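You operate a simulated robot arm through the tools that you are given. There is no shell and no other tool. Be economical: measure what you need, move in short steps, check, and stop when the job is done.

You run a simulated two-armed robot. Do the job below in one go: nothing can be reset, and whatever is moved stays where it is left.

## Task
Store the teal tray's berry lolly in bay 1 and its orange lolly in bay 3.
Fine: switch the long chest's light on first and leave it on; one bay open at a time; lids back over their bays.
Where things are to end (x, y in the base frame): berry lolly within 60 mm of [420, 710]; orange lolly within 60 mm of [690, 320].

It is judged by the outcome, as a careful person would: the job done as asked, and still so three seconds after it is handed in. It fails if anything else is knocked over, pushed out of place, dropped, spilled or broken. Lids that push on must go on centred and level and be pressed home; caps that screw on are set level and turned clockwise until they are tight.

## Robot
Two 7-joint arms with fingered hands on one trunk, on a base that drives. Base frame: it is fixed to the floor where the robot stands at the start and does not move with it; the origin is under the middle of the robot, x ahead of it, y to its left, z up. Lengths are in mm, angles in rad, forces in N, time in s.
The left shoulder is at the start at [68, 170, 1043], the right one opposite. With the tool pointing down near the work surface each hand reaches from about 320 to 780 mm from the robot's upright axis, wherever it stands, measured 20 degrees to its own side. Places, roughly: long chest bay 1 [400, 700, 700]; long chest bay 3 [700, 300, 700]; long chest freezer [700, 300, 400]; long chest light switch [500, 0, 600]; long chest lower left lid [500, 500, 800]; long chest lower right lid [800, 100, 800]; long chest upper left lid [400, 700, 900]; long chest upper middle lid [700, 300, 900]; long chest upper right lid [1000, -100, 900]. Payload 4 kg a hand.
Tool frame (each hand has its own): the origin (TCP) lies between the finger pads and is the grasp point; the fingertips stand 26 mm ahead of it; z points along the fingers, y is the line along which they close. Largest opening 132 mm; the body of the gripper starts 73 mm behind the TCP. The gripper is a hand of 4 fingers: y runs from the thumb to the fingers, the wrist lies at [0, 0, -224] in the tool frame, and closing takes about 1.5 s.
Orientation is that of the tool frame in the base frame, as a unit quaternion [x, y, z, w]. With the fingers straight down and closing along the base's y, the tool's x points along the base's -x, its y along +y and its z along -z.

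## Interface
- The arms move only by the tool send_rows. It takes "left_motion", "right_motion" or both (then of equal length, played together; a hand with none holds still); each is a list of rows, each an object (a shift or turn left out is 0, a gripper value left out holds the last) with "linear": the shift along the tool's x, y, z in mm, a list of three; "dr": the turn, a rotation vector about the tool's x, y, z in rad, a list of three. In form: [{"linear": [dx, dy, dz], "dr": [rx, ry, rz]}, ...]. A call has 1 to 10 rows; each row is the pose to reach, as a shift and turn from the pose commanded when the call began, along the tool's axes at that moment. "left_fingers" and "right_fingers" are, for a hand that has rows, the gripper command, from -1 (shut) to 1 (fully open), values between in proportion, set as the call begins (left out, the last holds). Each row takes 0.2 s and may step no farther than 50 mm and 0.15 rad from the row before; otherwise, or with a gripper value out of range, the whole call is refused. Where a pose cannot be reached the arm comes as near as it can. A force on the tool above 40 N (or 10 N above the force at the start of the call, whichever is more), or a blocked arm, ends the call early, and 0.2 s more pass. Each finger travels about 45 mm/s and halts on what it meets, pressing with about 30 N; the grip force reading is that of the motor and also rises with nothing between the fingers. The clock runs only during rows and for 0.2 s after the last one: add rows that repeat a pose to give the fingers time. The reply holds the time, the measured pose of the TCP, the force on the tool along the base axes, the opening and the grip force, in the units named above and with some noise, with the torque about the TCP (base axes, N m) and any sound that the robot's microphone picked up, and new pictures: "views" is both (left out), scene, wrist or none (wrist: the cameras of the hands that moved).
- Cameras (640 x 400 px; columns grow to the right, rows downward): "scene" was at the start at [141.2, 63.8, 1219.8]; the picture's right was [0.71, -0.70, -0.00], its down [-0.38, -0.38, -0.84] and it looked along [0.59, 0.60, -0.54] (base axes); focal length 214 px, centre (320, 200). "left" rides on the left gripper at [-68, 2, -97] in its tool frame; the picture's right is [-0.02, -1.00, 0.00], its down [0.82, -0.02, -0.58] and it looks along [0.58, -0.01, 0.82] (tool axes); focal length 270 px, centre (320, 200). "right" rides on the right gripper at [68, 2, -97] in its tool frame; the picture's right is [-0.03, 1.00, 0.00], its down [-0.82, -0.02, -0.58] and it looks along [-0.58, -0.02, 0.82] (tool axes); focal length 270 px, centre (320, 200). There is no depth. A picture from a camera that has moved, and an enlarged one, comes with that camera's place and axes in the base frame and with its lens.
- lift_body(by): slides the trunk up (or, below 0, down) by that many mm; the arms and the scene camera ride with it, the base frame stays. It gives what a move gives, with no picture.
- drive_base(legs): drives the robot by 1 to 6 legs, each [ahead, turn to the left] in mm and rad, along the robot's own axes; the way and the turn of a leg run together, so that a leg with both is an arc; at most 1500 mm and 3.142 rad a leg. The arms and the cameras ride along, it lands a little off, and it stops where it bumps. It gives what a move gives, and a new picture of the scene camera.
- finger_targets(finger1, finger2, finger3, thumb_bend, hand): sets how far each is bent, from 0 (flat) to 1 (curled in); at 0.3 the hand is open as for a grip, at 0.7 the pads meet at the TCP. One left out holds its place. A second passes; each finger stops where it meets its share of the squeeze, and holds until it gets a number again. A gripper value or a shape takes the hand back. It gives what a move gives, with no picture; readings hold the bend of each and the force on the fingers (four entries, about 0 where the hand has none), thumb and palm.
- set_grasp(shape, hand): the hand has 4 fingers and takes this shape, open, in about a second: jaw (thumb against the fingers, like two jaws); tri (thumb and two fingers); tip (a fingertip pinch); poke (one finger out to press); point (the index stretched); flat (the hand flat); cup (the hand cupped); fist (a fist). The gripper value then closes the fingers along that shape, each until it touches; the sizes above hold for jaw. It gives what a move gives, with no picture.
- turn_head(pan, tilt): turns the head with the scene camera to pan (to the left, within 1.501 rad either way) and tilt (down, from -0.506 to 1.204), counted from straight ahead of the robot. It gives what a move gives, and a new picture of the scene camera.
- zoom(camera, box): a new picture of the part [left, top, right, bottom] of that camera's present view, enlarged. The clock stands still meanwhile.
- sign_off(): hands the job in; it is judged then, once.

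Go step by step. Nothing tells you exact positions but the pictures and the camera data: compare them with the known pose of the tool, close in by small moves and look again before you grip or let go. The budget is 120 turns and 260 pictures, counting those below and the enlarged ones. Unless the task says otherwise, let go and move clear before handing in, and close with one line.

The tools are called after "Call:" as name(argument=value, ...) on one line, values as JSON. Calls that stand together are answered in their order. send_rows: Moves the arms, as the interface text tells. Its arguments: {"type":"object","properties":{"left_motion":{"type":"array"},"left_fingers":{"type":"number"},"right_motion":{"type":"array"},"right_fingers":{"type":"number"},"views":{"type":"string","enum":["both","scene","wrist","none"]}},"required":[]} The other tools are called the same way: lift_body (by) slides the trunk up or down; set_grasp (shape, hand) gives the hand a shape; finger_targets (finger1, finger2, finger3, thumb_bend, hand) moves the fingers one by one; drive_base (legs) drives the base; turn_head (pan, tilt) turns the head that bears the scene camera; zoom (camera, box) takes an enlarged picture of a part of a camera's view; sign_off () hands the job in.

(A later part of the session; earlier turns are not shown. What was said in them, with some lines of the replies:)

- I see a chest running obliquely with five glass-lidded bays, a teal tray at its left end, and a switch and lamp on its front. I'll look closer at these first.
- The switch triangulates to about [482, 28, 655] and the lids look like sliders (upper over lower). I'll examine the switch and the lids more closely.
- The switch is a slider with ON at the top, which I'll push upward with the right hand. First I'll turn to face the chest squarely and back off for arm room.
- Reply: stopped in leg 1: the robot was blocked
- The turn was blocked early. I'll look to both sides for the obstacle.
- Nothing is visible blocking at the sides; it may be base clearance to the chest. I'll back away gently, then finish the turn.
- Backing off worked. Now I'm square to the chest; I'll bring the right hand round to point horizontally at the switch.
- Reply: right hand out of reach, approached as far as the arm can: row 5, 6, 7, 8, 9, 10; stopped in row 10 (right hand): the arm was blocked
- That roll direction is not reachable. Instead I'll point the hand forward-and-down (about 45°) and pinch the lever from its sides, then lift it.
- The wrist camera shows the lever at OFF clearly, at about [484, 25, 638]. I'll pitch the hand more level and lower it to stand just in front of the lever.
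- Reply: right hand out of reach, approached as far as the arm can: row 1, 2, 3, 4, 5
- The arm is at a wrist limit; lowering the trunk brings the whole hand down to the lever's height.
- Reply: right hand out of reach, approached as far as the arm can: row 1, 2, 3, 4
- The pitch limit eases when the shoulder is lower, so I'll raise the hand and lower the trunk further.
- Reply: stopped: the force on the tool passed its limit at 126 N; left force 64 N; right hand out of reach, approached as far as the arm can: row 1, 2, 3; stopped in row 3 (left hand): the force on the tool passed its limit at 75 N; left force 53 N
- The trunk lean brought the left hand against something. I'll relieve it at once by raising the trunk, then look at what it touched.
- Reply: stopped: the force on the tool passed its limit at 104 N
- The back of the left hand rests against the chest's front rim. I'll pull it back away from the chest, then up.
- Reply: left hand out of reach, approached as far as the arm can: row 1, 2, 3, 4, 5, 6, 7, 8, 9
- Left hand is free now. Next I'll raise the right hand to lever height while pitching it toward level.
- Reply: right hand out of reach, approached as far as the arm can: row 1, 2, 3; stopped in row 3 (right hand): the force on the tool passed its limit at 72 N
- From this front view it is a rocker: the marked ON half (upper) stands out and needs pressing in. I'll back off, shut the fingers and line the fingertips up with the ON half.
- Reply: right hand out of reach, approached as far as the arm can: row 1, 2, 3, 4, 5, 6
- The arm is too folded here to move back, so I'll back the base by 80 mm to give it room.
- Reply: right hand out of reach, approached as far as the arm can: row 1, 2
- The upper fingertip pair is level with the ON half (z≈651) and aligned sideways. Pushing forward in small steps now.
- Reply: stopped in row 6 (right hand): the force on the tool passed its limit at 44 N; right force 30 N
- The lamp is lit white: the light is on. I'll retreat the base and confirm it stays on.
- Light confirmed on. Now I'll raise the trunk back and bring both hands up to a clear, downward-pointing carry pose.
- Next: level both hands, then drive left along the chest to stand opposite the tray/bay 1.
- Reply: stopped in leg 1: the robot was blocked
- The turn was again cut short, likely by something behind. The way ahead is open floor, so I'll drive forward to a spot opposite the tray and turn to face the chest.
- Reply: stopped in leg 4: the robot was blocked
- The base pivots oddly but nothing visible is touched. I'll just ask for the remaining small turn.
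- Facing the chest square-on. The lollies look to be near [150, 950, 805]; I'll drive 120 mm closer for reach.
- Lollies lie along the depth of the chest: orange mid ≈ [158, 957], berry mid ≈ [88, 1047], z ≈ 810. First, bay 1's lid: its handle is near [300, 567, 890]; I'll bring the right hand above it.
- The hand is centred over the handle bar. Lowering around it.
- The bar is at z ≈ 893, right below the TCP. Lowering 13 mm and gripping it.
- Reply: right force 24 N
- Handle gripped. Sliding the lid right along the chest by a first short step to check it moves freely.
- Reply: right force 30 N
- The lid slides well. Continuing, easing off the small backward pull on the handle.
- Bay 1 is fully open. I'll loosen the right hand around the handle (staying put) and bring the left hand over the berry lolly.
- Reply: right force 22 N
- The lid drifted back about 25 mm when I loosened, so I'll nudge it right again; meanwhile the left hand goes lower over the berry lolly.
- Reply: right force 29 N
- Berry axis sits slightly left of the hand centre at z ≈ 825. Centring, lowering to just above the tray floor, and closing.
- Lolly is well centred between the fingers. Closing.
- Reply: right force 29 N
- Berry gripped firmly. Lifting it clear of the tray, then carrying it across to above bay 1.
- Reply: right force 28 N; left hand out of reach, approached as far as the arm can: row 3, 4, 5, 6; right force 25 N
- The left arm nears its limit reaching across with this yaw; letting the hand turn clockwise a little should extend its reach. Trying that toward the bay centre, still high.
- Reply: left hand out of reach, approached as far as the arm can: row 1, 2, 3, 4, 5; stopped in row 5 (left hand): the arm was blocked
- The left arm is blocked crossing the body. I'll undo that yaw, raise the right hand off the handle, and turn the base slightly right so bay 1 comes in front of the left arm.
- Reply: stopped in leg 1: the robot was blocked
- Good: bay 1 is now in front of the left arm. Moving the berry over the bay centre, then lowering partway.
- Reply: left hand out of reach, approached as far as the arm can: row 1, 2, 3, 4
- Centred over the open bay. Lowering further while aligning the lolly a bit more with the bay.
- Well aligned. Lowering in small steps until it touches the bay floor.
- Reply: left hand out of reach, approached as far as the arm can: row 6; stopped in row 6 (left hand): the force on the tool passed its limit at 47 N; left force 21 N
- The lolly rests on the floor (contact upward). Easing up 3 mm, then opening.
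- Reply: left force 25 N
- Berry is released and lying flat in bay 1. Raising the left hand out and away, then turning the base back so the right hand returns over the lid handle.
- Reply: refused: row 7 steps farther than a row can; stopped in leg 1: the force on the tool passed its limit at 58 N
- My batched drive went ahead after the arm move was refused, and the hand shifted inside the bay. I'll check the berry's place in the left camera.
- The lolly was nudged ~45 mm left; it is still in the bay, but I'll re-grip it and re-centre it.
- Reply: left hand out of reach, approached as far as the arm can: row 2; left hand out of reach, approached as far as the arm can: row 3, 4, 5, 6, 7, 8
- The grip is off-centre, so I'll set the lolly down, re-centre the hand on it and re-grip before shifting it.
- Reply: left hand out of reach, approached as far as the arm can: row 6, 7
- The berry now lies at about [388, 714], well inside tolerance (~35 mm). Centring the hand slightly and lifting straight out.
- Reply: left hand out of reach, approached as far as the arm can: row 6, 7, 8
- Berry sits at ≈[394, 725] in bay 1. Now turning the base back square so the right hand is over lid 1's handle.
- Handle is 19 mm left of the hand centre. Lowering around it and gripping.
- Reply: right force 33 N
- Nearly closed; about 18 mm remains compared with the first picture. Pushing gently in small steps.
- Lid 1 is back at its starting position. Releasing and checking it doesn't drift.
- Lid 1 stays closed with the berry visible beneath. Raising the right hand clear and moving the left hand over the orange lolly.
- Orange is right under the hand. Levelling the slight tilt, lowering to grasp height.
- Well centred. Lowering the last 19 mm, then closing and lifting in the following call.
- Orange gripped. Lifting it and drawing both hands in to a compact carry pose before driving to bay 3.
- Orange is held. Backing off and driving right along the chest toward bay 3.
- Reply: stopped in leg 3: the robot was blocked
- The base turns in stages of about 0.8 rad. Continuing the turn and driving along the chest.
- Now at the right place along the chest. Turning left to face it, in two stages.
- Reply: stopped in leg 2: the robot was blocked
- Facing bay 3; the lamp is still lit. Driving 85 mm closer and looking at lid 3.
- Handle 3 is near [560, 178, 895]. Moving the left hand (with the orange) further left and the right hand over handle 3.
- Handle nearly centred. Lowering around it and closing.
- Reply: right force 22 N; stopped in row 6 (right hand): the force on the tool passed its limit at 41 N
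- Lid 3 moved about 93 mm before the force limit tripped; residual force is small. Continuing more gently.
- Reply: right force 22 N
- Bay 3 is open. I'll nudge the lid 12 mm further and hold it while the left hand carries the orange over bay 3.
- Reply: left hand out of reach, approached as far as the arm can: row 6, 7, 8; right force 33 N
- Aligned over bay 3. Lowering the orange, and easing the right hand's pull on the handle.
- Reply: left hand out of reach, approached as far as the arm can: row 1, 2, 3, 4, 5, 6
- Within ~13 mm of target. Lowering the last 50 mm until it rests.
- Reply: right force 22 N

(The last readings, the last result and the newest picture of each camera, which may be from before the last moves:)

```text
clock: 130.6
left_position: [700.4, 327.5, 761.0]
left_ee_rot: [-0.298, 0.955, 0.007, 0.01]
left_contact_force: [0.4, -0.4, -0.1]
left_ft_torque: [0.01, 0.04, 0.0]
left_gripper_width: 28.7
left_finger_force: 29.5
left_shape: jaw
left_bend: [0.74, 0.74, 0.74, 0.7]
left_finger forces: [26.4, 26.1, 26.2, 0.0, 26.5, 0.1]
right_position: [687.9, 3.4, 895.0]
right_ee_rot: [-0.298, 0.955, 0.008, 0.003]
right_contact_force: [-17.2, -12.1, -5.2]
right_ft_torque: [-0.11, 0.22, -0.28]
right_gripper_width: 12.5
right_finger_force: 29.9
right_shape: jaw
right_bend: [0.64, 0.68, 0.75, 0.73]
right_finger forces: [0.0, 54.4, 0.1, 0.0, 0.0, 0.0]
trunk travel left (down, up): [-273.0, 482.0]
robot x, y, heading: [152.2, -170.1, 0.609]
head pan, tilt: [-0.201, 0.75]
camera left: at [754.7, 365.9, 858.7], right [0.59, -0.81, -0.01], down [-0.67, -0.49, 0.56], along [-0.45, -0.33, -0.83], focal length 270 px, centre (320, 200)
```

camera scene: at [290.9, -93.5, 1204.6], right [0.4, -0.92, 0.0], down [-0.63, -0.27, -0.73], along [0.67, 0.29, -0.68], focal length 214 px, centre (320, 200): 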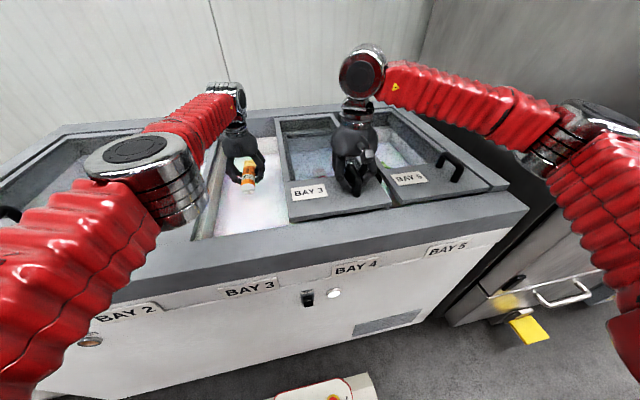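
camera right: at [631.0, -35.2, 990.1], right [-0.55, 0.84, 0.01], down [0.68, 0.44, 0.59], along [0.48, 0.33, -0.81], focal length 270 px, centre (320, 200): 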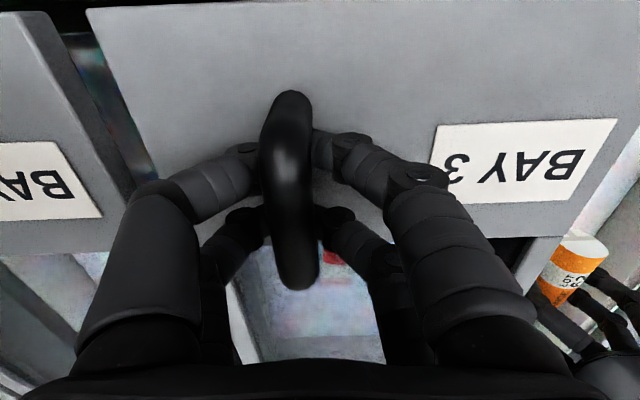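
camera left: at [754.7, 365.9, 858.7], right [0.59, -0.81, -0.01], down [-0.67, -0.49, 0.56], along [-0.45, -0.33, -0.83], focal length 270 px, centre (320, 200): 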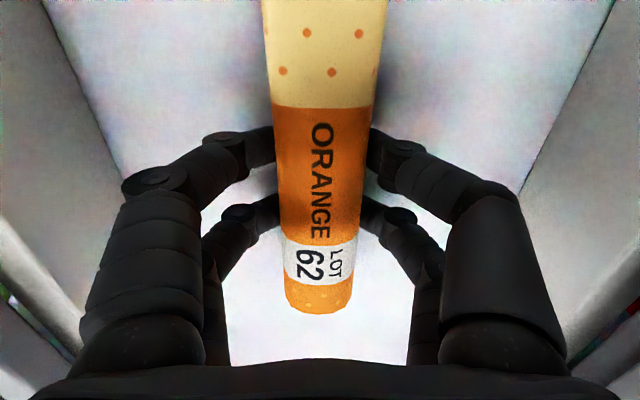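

Call:
send_rows(left_motion=[{"linear": [0, 0, 2]}, {"linear": [0, 0, 4]}], views="none")

Call:
send_rows(left_motion=[{}, {}, {}, {}, {}], left_fingers=0.0, views="wrist")

```text
clock: 131.2
left_position: [699.4, 326.8, 756.5]
left_ee_rot: [-0.298, 0.955, 0.006, 0.011]
left_contact_force: [0.7, -0.7, 3.4]
left_ft_torque: [-0.02, -0.02, -0.03]
left_gripper_width: 28.7
left_finger_force: 29.8
left_shape: jaw
left_bend: [0.74, 0.74, 0.74, 0.71]
left_finger forces: [26.0, 26.0, 26.4, 0.1, 26.7, 0.0]
right_position: [688.4, 4.2, 895.4]
right_ee_rot: [-0.299, 0.954, 0.009, 0.004]
right_contact_force: [-17.8, -12.1, -8.6]
right_ft_torque: [-0.06, 0.26, -0.28]
right_gripper_width: 12.7
right_finger_force: 29.8
right_shape: jaw
right_bend: [0.64, 0.68, 0.75, 0.73]
right_finger forces: [0.1, 54.0, 0.0, 0.1, 0.1, 0.0]
trunk travel left (down, up): [-273.0, 482.0]
robot x, y, heading: [152.3, -166.1, 0.606]
head pan, tilt: [-0.201, 0.75]
```

```text
clock: 132.4
left_position: [700.1, 327.0, 756.3]
left_ee_rot: [-0.297, 0.955, 0.007, 0.011]
left_contact_force: [-0.7, 1.9, 5.6]
left_ft_torque: [-0.1, 0.07, -0.01]
left_gripper_width: 64.4
left_finger_force: 0.0
left_shape: jaw
left_bend: [0.73, 0.73, 0.74, 0.7]
left_finger forces: [0.0, 1.3, 3.9, 0.1, 0.0, 0.0]
right_position: [688.9, 3.2, 894.8]
right_ee_rot: [-0.298, 0.955, 0.008, 0.004]
right_contact_force: [-17.2, -13.5, -11.5]
right_ft_torque: [-0.08, 0.32, -0.26]
right_gripper_width: 12.5
right_finger_force: 29.9
right_shape: jaw
right_bend: [0.64, 0.68, 0.75, 0.72]
right_finger forces: [0.0, 54.6, 0.1, 0.0, 0.0, 0.0]
trunk travel left (down, up): [-273.0, 482.0]
robot x, y, heading: [153.1, -168.8, 0.606]
head pan, tilt: [-0.201, 0.75]
camera left: at [753.9, 366.1, 855.9], right [0.59, -0.81, -0.01], down [-0.67, -0.49, 0.56], along [-0.45, -0.32, -0.83], focal length 270 px, centre (320, 200)
```

left: 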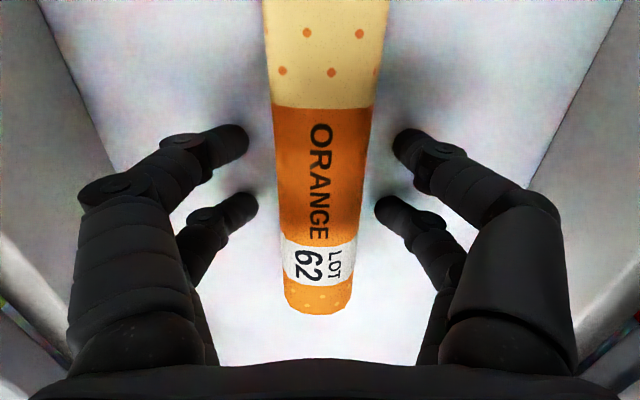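

Orange is released and resting at ≈[697, 325]. Lifting the left hand straight up and then away to the left.

Call:
send_rows(left_motion=[{"linear": [0, 0, -30]}, {"linear": [0, 0, -75]}, {"linear": [0, 0, -120]}, {"linear": [0, 0, -165]}, {"linear": [0, 0, -210]}, {"linear": [5, 0, -255]}, {"linear": [20, 20, -290]}, {"linear": [45, 50, -310]}, {"linear": [70, 80, -315]}, {"linear": [95, 115, -315]}], views="scene")

```text
clock: 134.6
left_position: [552.8, 360.4, 1071.6]
left_ee_rot: [-0.298, 0.954, 0.006, 0.01]
left_contact_force: [1.3, -0.6, 0.0]
left_ft_torque: [0.01, 0.02, 0.01]
left_gripper_width: 65.6
left_finger_force: 0.1
left_shape: jaw
left_bend: [0.73, 0.73, 0.73, 0.7]
left_finger forces: [0.0, 0.0, 0.1, 0.1, 0.0, 0.1]
left hand out of reach, approached as far as the arm can: row 5, 6, 7
right_position: [688.4, 3.5, 895.2]
right_ee_rot: [-0.299, 0.954, 0.009, 0.003]
right_contact_force: [-20.0, -12.1, -6.0]
right_ft_torque: [-0.1, 0.28, -0.28]
right_gripper_width: 12.3
right_finger_force: 29.7
right_shape: jaw
right_bend: [0.64, 0.68, 0.75, 0.72]
right_finger forces: [0.1, 57.6, 0.0, 0.1, 0.1, 0.0]
trunk travel left (down, up): [-273.0, 482.0]
robot x, y, heading: [150.6, -169.9, 0.612]
head pan, tilt: [-0.201, 0.75]
camera scene: at [290.8, -93.8, 1204.7], right [0.4, -0.92, 0.0], down [-0.63, -0.27, -0.73], along [0.67, 0.29, -0.68], focal length 214 px, centre (320, 200)
```

scene: 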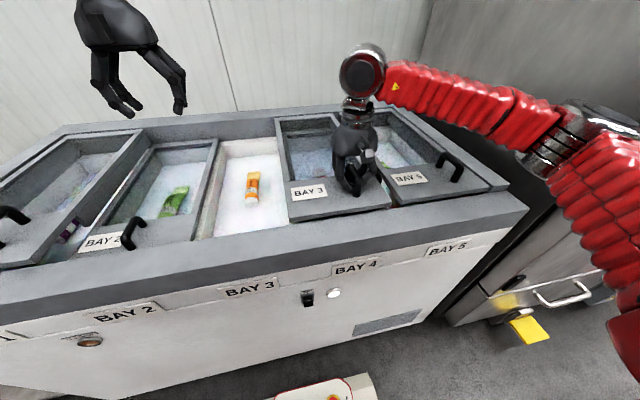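

Orange lies neatly in bay 3. Sliding lid 3 back left while the left hand moves further clear.

Call:
send_rows(right_motion=[{"linear": [2, 12, 0]}, {"linear": [3, 32, 0]}, {"linear": [3, 52, 0]}, {"linear": [3, 72, 0]}, {"linear": [3, 92, 0]}, {"linear": [3, 112, 0]}, {"linear": [3, 132, 0]}, {"linear": [3, 152, 0]}, {"linear": [3, 172, 0]}, {"linear": [3, 188, 0]}], left_motion=[{"linear": [10, 20, 0]}, {"linear": [20, 40, 0]}, {"linear": [30, 60, 0]}, {"linear": [40, 80, 0]}, {"linear": [50, 100, 0]}, {"linear": [60, 120, 0]}, {"linear": [60, 140, 0]}, {"linear": [60, 150, 0]}, {"linear": [60, 150, 0]}, {"linear": [60, 150, 0]}], views="scene")

```text
clock: 136.8
left_position: [420.3, 454.8, 1071.3]
left_ee_rot: [-0.297, 0.955, 0.006, 0.01]
left_contact_force: [-0.2, 0.0, 0.0]
left_ft_torque: [0.0, 0.01, 0.01]
left_gripper_width: 65.6
left_finger_force: 0.1
left_shape: jaw
left_bend: [0.73, 0.73, 0.73, 0.7]
left_finger forces: [0.0, 0.0, 0.0, 0.1, 0.1, 0.1]
right_position: [578.4, 158.9, 895.4]
right_ee_rot: [-0.298, 0.954, 0.008, 0.004]
right_contact_force: [1.0, -0.6, -6.4]
right_ft_torque: [0.07, -0.02, -0.07]
right_gripper_width: 12.7
right_finger_force: 29.7
right_shape: jaw
right_bend: [0.64, 0.68, 0.75, 0.72]
right_finger forces: [0.0, 0.0, 0.0, 0.0, 0.0, 0.1]
trunk travel left (down, up): [-273.0, 482.0]
robot x, y, heading: [151.8, -169.5, 0.603]
head pan, tilt: [-0.201, 0.75]
camera scene: at [292.5, -92.4, 1204.4], right [0.4, -0.92, 0.0], down [-0.63, -0.27, -0.73], along [0.67, 0.29, -0.68], focal length 214 px, centre (320, 200)
```

scene: 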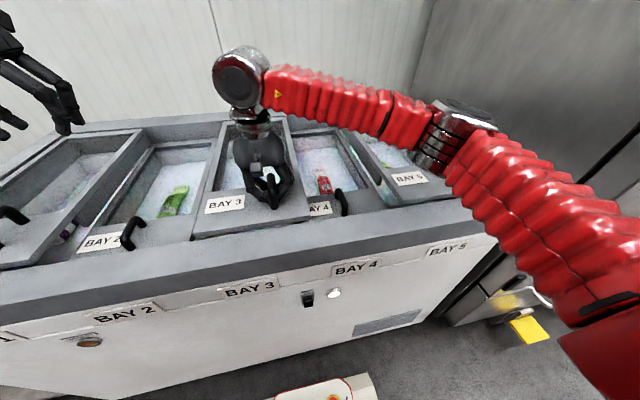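

About 31 mm remain (handle sits off-centre in the grip). Closing the rest in small steps.

Call:
send_rows(right_motion=[{"linear": [0, 8, 0]}, {"linear": [0, 16, 0]}, {"linear": [0, 24, 0]}, {"linear": [0, 30, 0]}, {"linear": [0, 30, 0]}], views="both")

```text
clock: 138.0
left_position: [417.9, 454.4, 1070.8]
left_ee_rot: [-0.298, 0.955, 0.006, 0.01]
left_contact_force: [-0.5, 0.4, -0.1]
left_ft_torque: [-0.02, 0.01, 0.01]
left_gripper_width: 65.6
left_finger_force: 0.1
left_shape: jaw
left_bend: [0.73, 0.73, 0.73, 0.7]
left_finger forces: [0.0, 0.0, 0.0, 0.1, 0.0, 0.1]
right_position: [561.2, 182.3, 896.7]
right_ee_rot: [-0.299, 0.954, 0.007, 0.003]
right_contact_force: [-17.1, -15.1, -22.3]
right_ft_torque: [-0.01, 0.44, -0.37]
right_gripper_width: 12.2
right_finger_force: 29.8
right_shape: jaw
right_bend: [0.64, 0.66, 0.75, 0.72]
right_finger forces: [0.0, 56.9, 0.0, 0.1, 0.0, 0.0]
trunk travel left (down, up): [-273.0, 482.0]
robot x, y, heading: [147.7, -172.8, 0.613]
head pan, tilt: [-0.201, 0.75]
camera scene: at [291.6, -93.1, 1204.4], right [0.4, -0.92, 0.0], down [-0.63, -0.27, -0.73], along [0.67, 0.29, -0.68], focal length 214 px, centre (320, 200)
camera right: at [504.4, 143.0, 992.6], right [-0.55, 0.83, 0.01], down [0.68, 0.44, 0.58], along [0.48, 0.33, -0.81], focal length 270 px, centre (320, 200)
```

scene: 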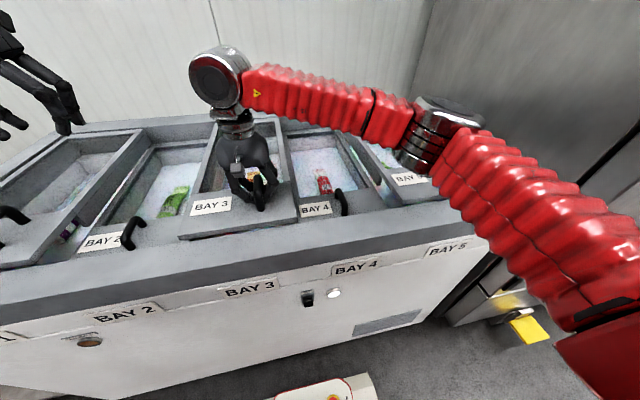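
right: 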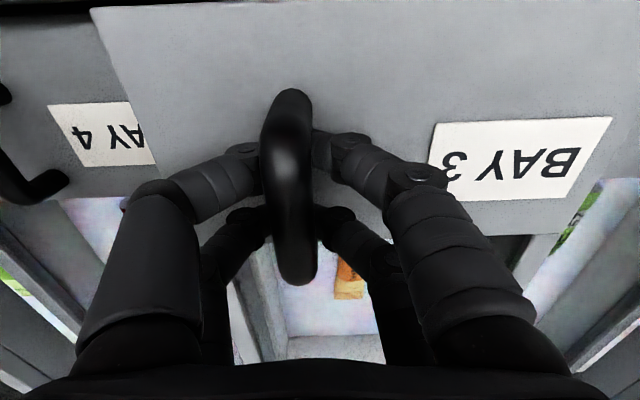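

Label 3 is back where it started. Releasing.

Call:
send_rows(right_motion=[{"linear": [2, 0, 0]}, {"linear": [2, 0, 0]}, {"linear": [2, 0, 0]}, {"linear": [2, 0, 0]}, {"linear": [2, 0, 0]}, {"linear": [2, 0, 0]}], right_fingers=0.2, views="both")

```text
clock: 139.4
left_position: [418.9, 454.5, 1071.8]
left_ee_rot: [-0.297, 0.955, 0.005, 0.009]
left_contact_force: [0.4, -0.1, -0.7]
left_ft_torque: [0.0, 0.01, 0.0]
left_gripper_width: 65.6
left_finger_force: 0.0
left_shape: jaw
left_bend: [0.73, 0.73, 0.73, 0.7]
left_finger forces: [0.0, 0.1, 0.0, 0.1, 0.1, 0.0]
right_position: [561.8, 182.4, 899.4]
right_ee_rot: [-0.299, 0.954, 0.009, 0.005]
right_contact_force: [-4.9, -0.8, 3.2]
right_ft_torque: [0.18, 0.12, 0.2]
right_gripper_width: 79.7
right_finger_force: 0.0
right_shape: jaw
right_bend: [0.71, 0.71, 0.71, 0.7]
right_finger forces: [1.0, 4.8, 0.0, 0.0, 0.1, 0.0]
trunk travel left (down, up): [-273.0, 482.0]
robot x, y, heading: [148.9, -169.0, 0.61]
head pan, tilt: [-0.201, 0.75]
camera scene: at [291.6, -93.0, 1204.6], right [0.4, -0.92, 0.0], down [-0.63, -0.27, -0.73], along [0.67, 0.29, -0.68], focal length 214 px, centre (320, 200)
camera right: at [504.3, 142.8, 993.1], right [-0.55, 0.84, 0.01], down [0.68, 0.44, 0.59], along [0.49, 0.33, -0.81], focal length 270 px, centre (320, 200)
```

scene: 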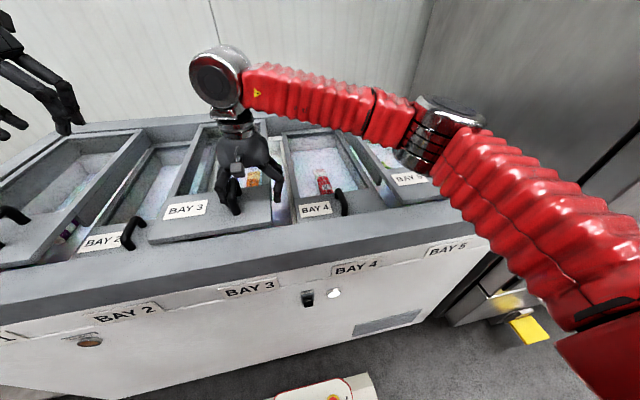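
right: 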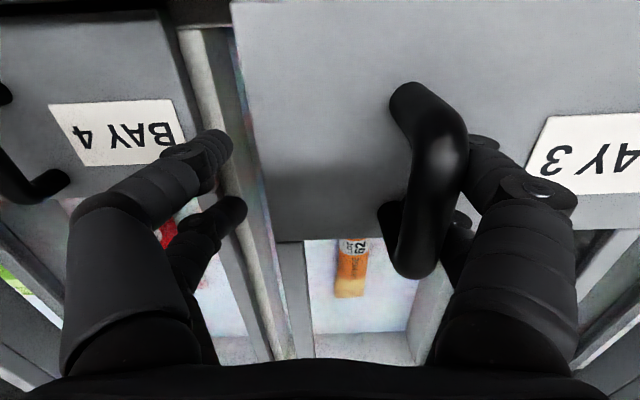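

Opening dragged the lid about 55 mm left. With the fingers open I'll push it back right via the handle, then detach.

Call:
send_rows(right_motion=[{"linear": [0, -12, 0]}, {"linear": [0, -24, 0]}, {"linear": [0, -36, 0]}, {"linear": [0, -48, 0]}, {"linear": [0, -54, 0]}, {"linear": [0, -54, 0]}], views="both")

```text
clock: 140.8
left_position: [419.4, 454.7, 1070.3]
left_ee_rot: [-0.297, 0.955, 0.005, 0.009]
left_contact_force: [0.0, -1.0, -0.5]
left_ft_torque: [-0.02, 0.03, -0.02]
left_gripper_width: 65.7
left_finger_force: 0.1
left_shape: jaw
left_bend: [0.73, 0.73, 0.73, 0.7]
left_finger forces: [0.0, 0.0, 0.0, 0.0, 0.0, 0.0]
right_position: [592.8, 137.7, 898.9]
right_ee_rot: [-0.298, 0.954, 0.008, 0.003]
right_contact_force: [0.2, 3.7, -1.2]
right_ft_torque: [-0.03, -0.05, -0.12]
right_gripper_width: 80.4
right_finger_force: 0.0
right_shape: jaw
right_bend: [0.71, 0.71, 0.71, 0.7]
right_finger forces: [2.6, 1.5, 0.0, 0.0, 0.0, 0.1]
trunk travel left (down, up): [-273.0, 482.0]
robot x, y, heading: [152.3, -170.2, 0.608]
head pan, tilt: [-0.201, 0.75]
camera scene: at [292.4, -92.3, 1204.4], right [0.4, -0.92, 0.0], down [-0.63, -0.27, -0.73], along [0.67, 0.29, -0.68], focal length 214 px, centre (320, 200)
camera right: at [534.1, 98.7, 993.8], right [-0.55, 0.84, 0.01], down [0.68, 0.44, 0.59], along [0.48, 0.33, -0.81], focal length 270 px, centre (320, 200)
```

scene: 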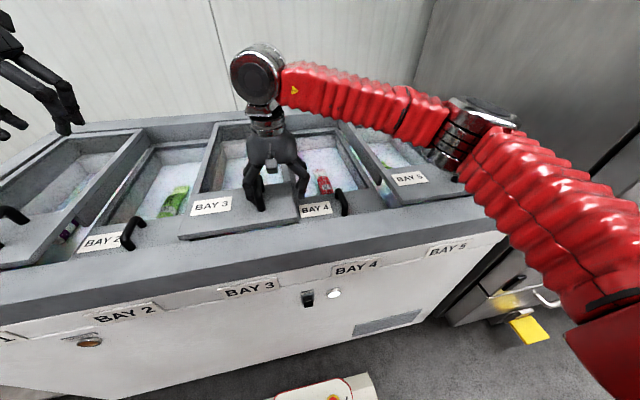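
right: 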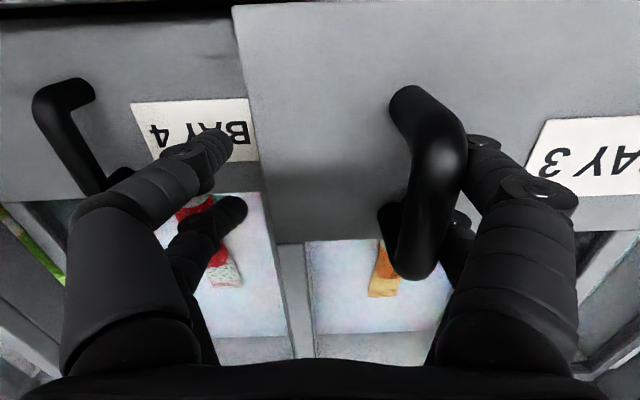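

Lid 3 is aligned again. The fingertips are beside/under the bar, so I'll ease the hand left to free them and check before lifting.

Call:
send_rows(right_motion=[{"linear": [0, 5, 0]}, {"linear": [0, 10, 0]}, {"linear": [0, 16, 0]}, {"linear": [0, 22, 0]}], views="both")

```text
clock: 141.8
left_position: [419.1, 454.0, 1071.1]
left_ee_rot: [-0.297, 0.955, 0.006, 0.009]
left_contact_force: [0.1, 0.1, -0.2]
left_ft_torque: [-0.01, 0.01, 0.03]
left_gripper_width: 65.4
left_finger_force: 0.1
left_shape: jaw
left_bend: [0.73, 0.73, 0.73, 0.7]
left_finger forces: [0.0, 0.1, 0.0, 0.0, 0.1, 0.0]
right_position: [580.3, 155.2, 898.6]
right_ee_rot: [-0.298, 0.954, 0.009, 0.004]
right_contact_force: [0.7, -0.3, 1.0]
right_ft_torque: [0.03, 0.01, -0.02]
right_gripper_width: 79.2
right_finger_force: 0.0
right_shape: jaw
right_bend: [0.71, 0.71, 0.71, 0.7]
right_finger forces: [0.0, 0.1, 0.0, 0.0, 0.0, 0.1]
trunk travel left (down, up): [-273.0, 482.0]
robot x, y, heading: [148.6, -170.4, 0.604]
head pan, tilt: [-0.201, 0.75]
camera scene: at [292.3, -92.7, 1204.4], right [0.4, -0.92, 0.0], down [-0.63, -0.27, -0.73], along [0.67, 0.29, -0.68], focal length 214 px, centre (320, 200)
camera right: at [522.4, 115.8, 994.1], right [-0.55, 0.84, 0.01], down [0.68, 0.44, 0.59], along [0.48, 0.33, -0.81], focal length 270 px, centre (320, 200)
```

scene: 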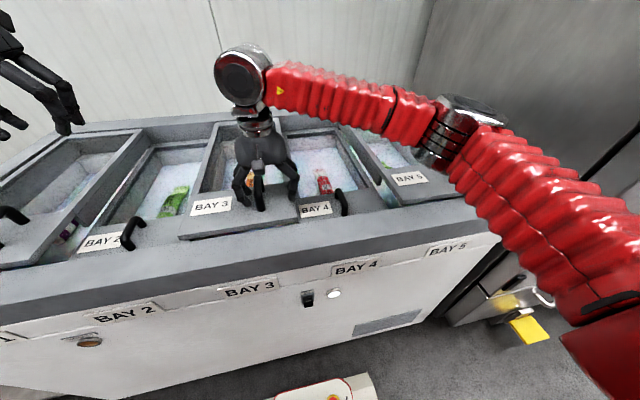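
right: 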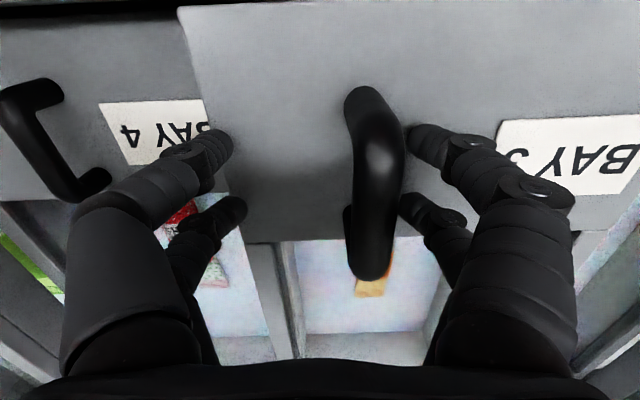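

Free of the handle with no force. Centring and raising the hand clear.

Call:
send_rows(right_motion=[{"linear": [0, 12, 0]}, {"linear": [0, 14, -30]}, {"linear": [0, 14, -75]}, {"linear": [0, 14, -120]}, {"linear": [0, 14, -165]}, {"linear": [0, 0, -195]}, {"linear": [0, -40, -200]}, {"linear": [0, -85, -200]}, {"linear": [0, -130, -200]}], views="both")

```text
clock: 143.8
left_position: [420.4, 454.8, 1071.9]
left_ee_rot: [-0.297, 0.955, 0.006, 0.009]
left_contact_force: [-0.8, 0.2, 0.1]
left_ft_torque: [0.01, -0.02, -0.03]
left_gripper_width: 65.7
left_finger_force: 0.1
left_shape: jaw
left_bend: [0.73, 0.73, 0.73, 0.7]
left_finger forces: [0.1, 0.0, 0.0, 0.0, 0.1, 0.1]
right_position: [651.1, 44.9, 1095.1]
right_ee_rot: [-0.299, 0.954, 0.008, 0.003]
right_contact_force: [-0.3, -0.6, 0.6]
right_ft_torque: [0.01, 0.01, 0.01]
right_gripper_width: 79.1
right_finger_force: 0.2
right_shape: jaw
right_bend: [0.71, 0.71, 0.71, 0.7]
right_finger forces: [0.0, 0.0, 0.1, 0.0, 0.2, 0.0]
trunk travel left (down, up): [-273.0, 482.0]
robot x, y, heading: [146.9, -167.8, 0.606]
head pan, tilt: [-0.201, 0.75]
camera scene: at [292.5, -93.3, 1204.5], right [0.4, -0.92, 0.0], down [-0.63, -0.27, -0.73], along [0.67, 0.29, -0.68], focal length 214 px, centre (320, 200)
camera right: at [594.1, 5.9, 1188.9], right [-0.55, 0.84, 0.01], down [0.68, 0.44, 0.59], along [0.48, 0.33, -0.81], focal length 270 px, centre (320, 200)
```

scene: 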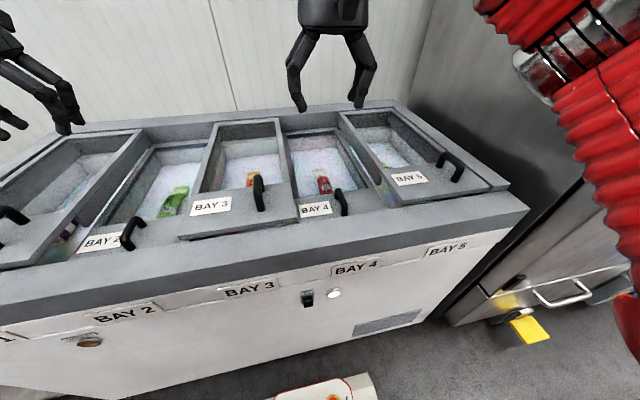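
right: 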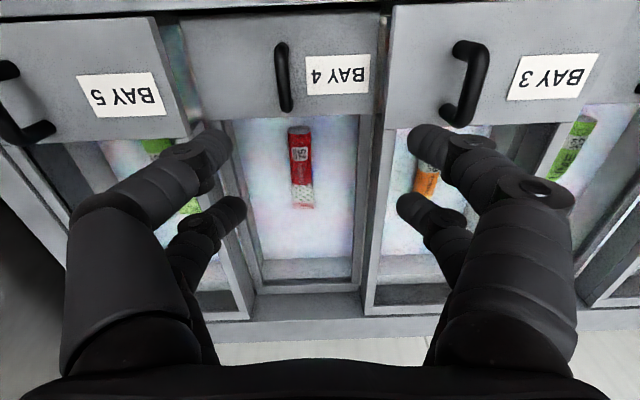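

All lids look back in their starting places and the lamp is lit. One last look at bay 1 and the tray side.

Call:
turn_head(pan=0.35, tilt=0.65)

Call:
zoom(camera="left", box=[0, 0, 640, 400])

```text
clock: 144.7
left_position: [419.4, 454.0, 1070.8]
left_ee_rot: [-0.297, 0.955, 0.005, 0.01]
left_contact_force: [-0.4, 0.5, -0.4]
left_ft_torque: [0.01, -0.03, 0.0]
left_gripper_width: 65.6
left_finger_force: 0.1
left_shape: jaw
left_bend: [0.73, 0.73, 0.73, 0.7]
left_finger forces: [0.1, 0.0, 0.1, 0.0, 0.1, 0.0]
right_position: [652.0, 47.1, 1093.3]
right_ee_rot: [-0.299, 0.954, 0.009, 0.003]
right_contact_force: [-0.2, 0.4, 0.4]
right_ft_torque: [0.0, 0.03, 0.0]
right_gripper_width: 79.3
right_finger_force: 0.0
right_shape: jaw
right_bend: [0.71, 0.71, 0.71, 0.7]
right_finger forces: [0.0, 0.0, 0.1, 0.0, 0.1, 0.1]
trunk travel left (down, up): [-273.0, 482.0]
robot x, y, heading: [150.9, -169.4, 0.61]
head pan, tilt: [0.351, 0.649]
camera scene: at [266.2, -54.6, 1213.0], right [0.82, -0.58, 0.0], down [-0.35, -0.5, -0.8], along [0.46, 0.65, -0.61], focal length 214 px, centre (320, 200)
```

scene: 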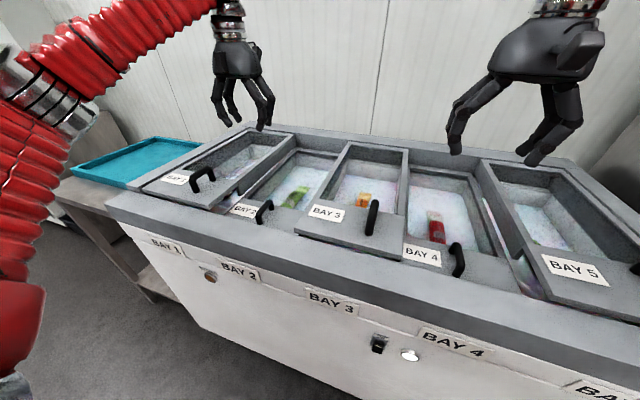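

```text
1.00 times, centred on (320, 200) of left (not enlarged: the box is as wide or as high as the picture)
camera zoom: at [473.3, 493.6, 1169.5], right [0.59, -0.81, -0.01], down [-0.67, -0.49, 0.56], along [-0.46, -0.33, -0.83], focal length 270 px, centre (320, 200)
```

zoom: 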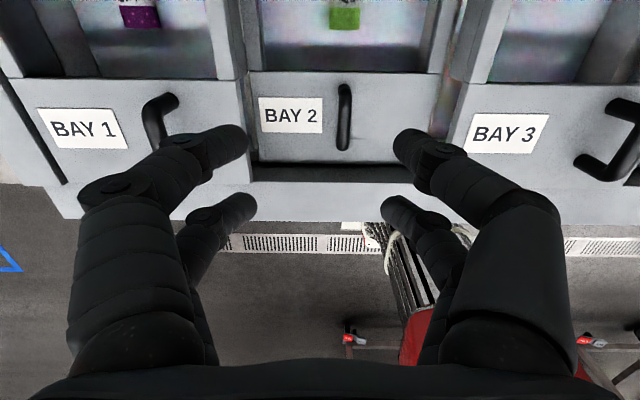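

Both lollies are in their bays, every lid is over its bay, the light is on, and both hands are clear. Handing in.

Call:
sign_off()

```text
The job is handed in.
```

The light was switched on first and is still on. By camera estimate the berry lolly is in bay 1 at about [394, 725], roughly 30 mm from its target. The orange lolly is in bay 3 at about [697, 325], within about 15 mm of its target. Both lids are back over their bays.
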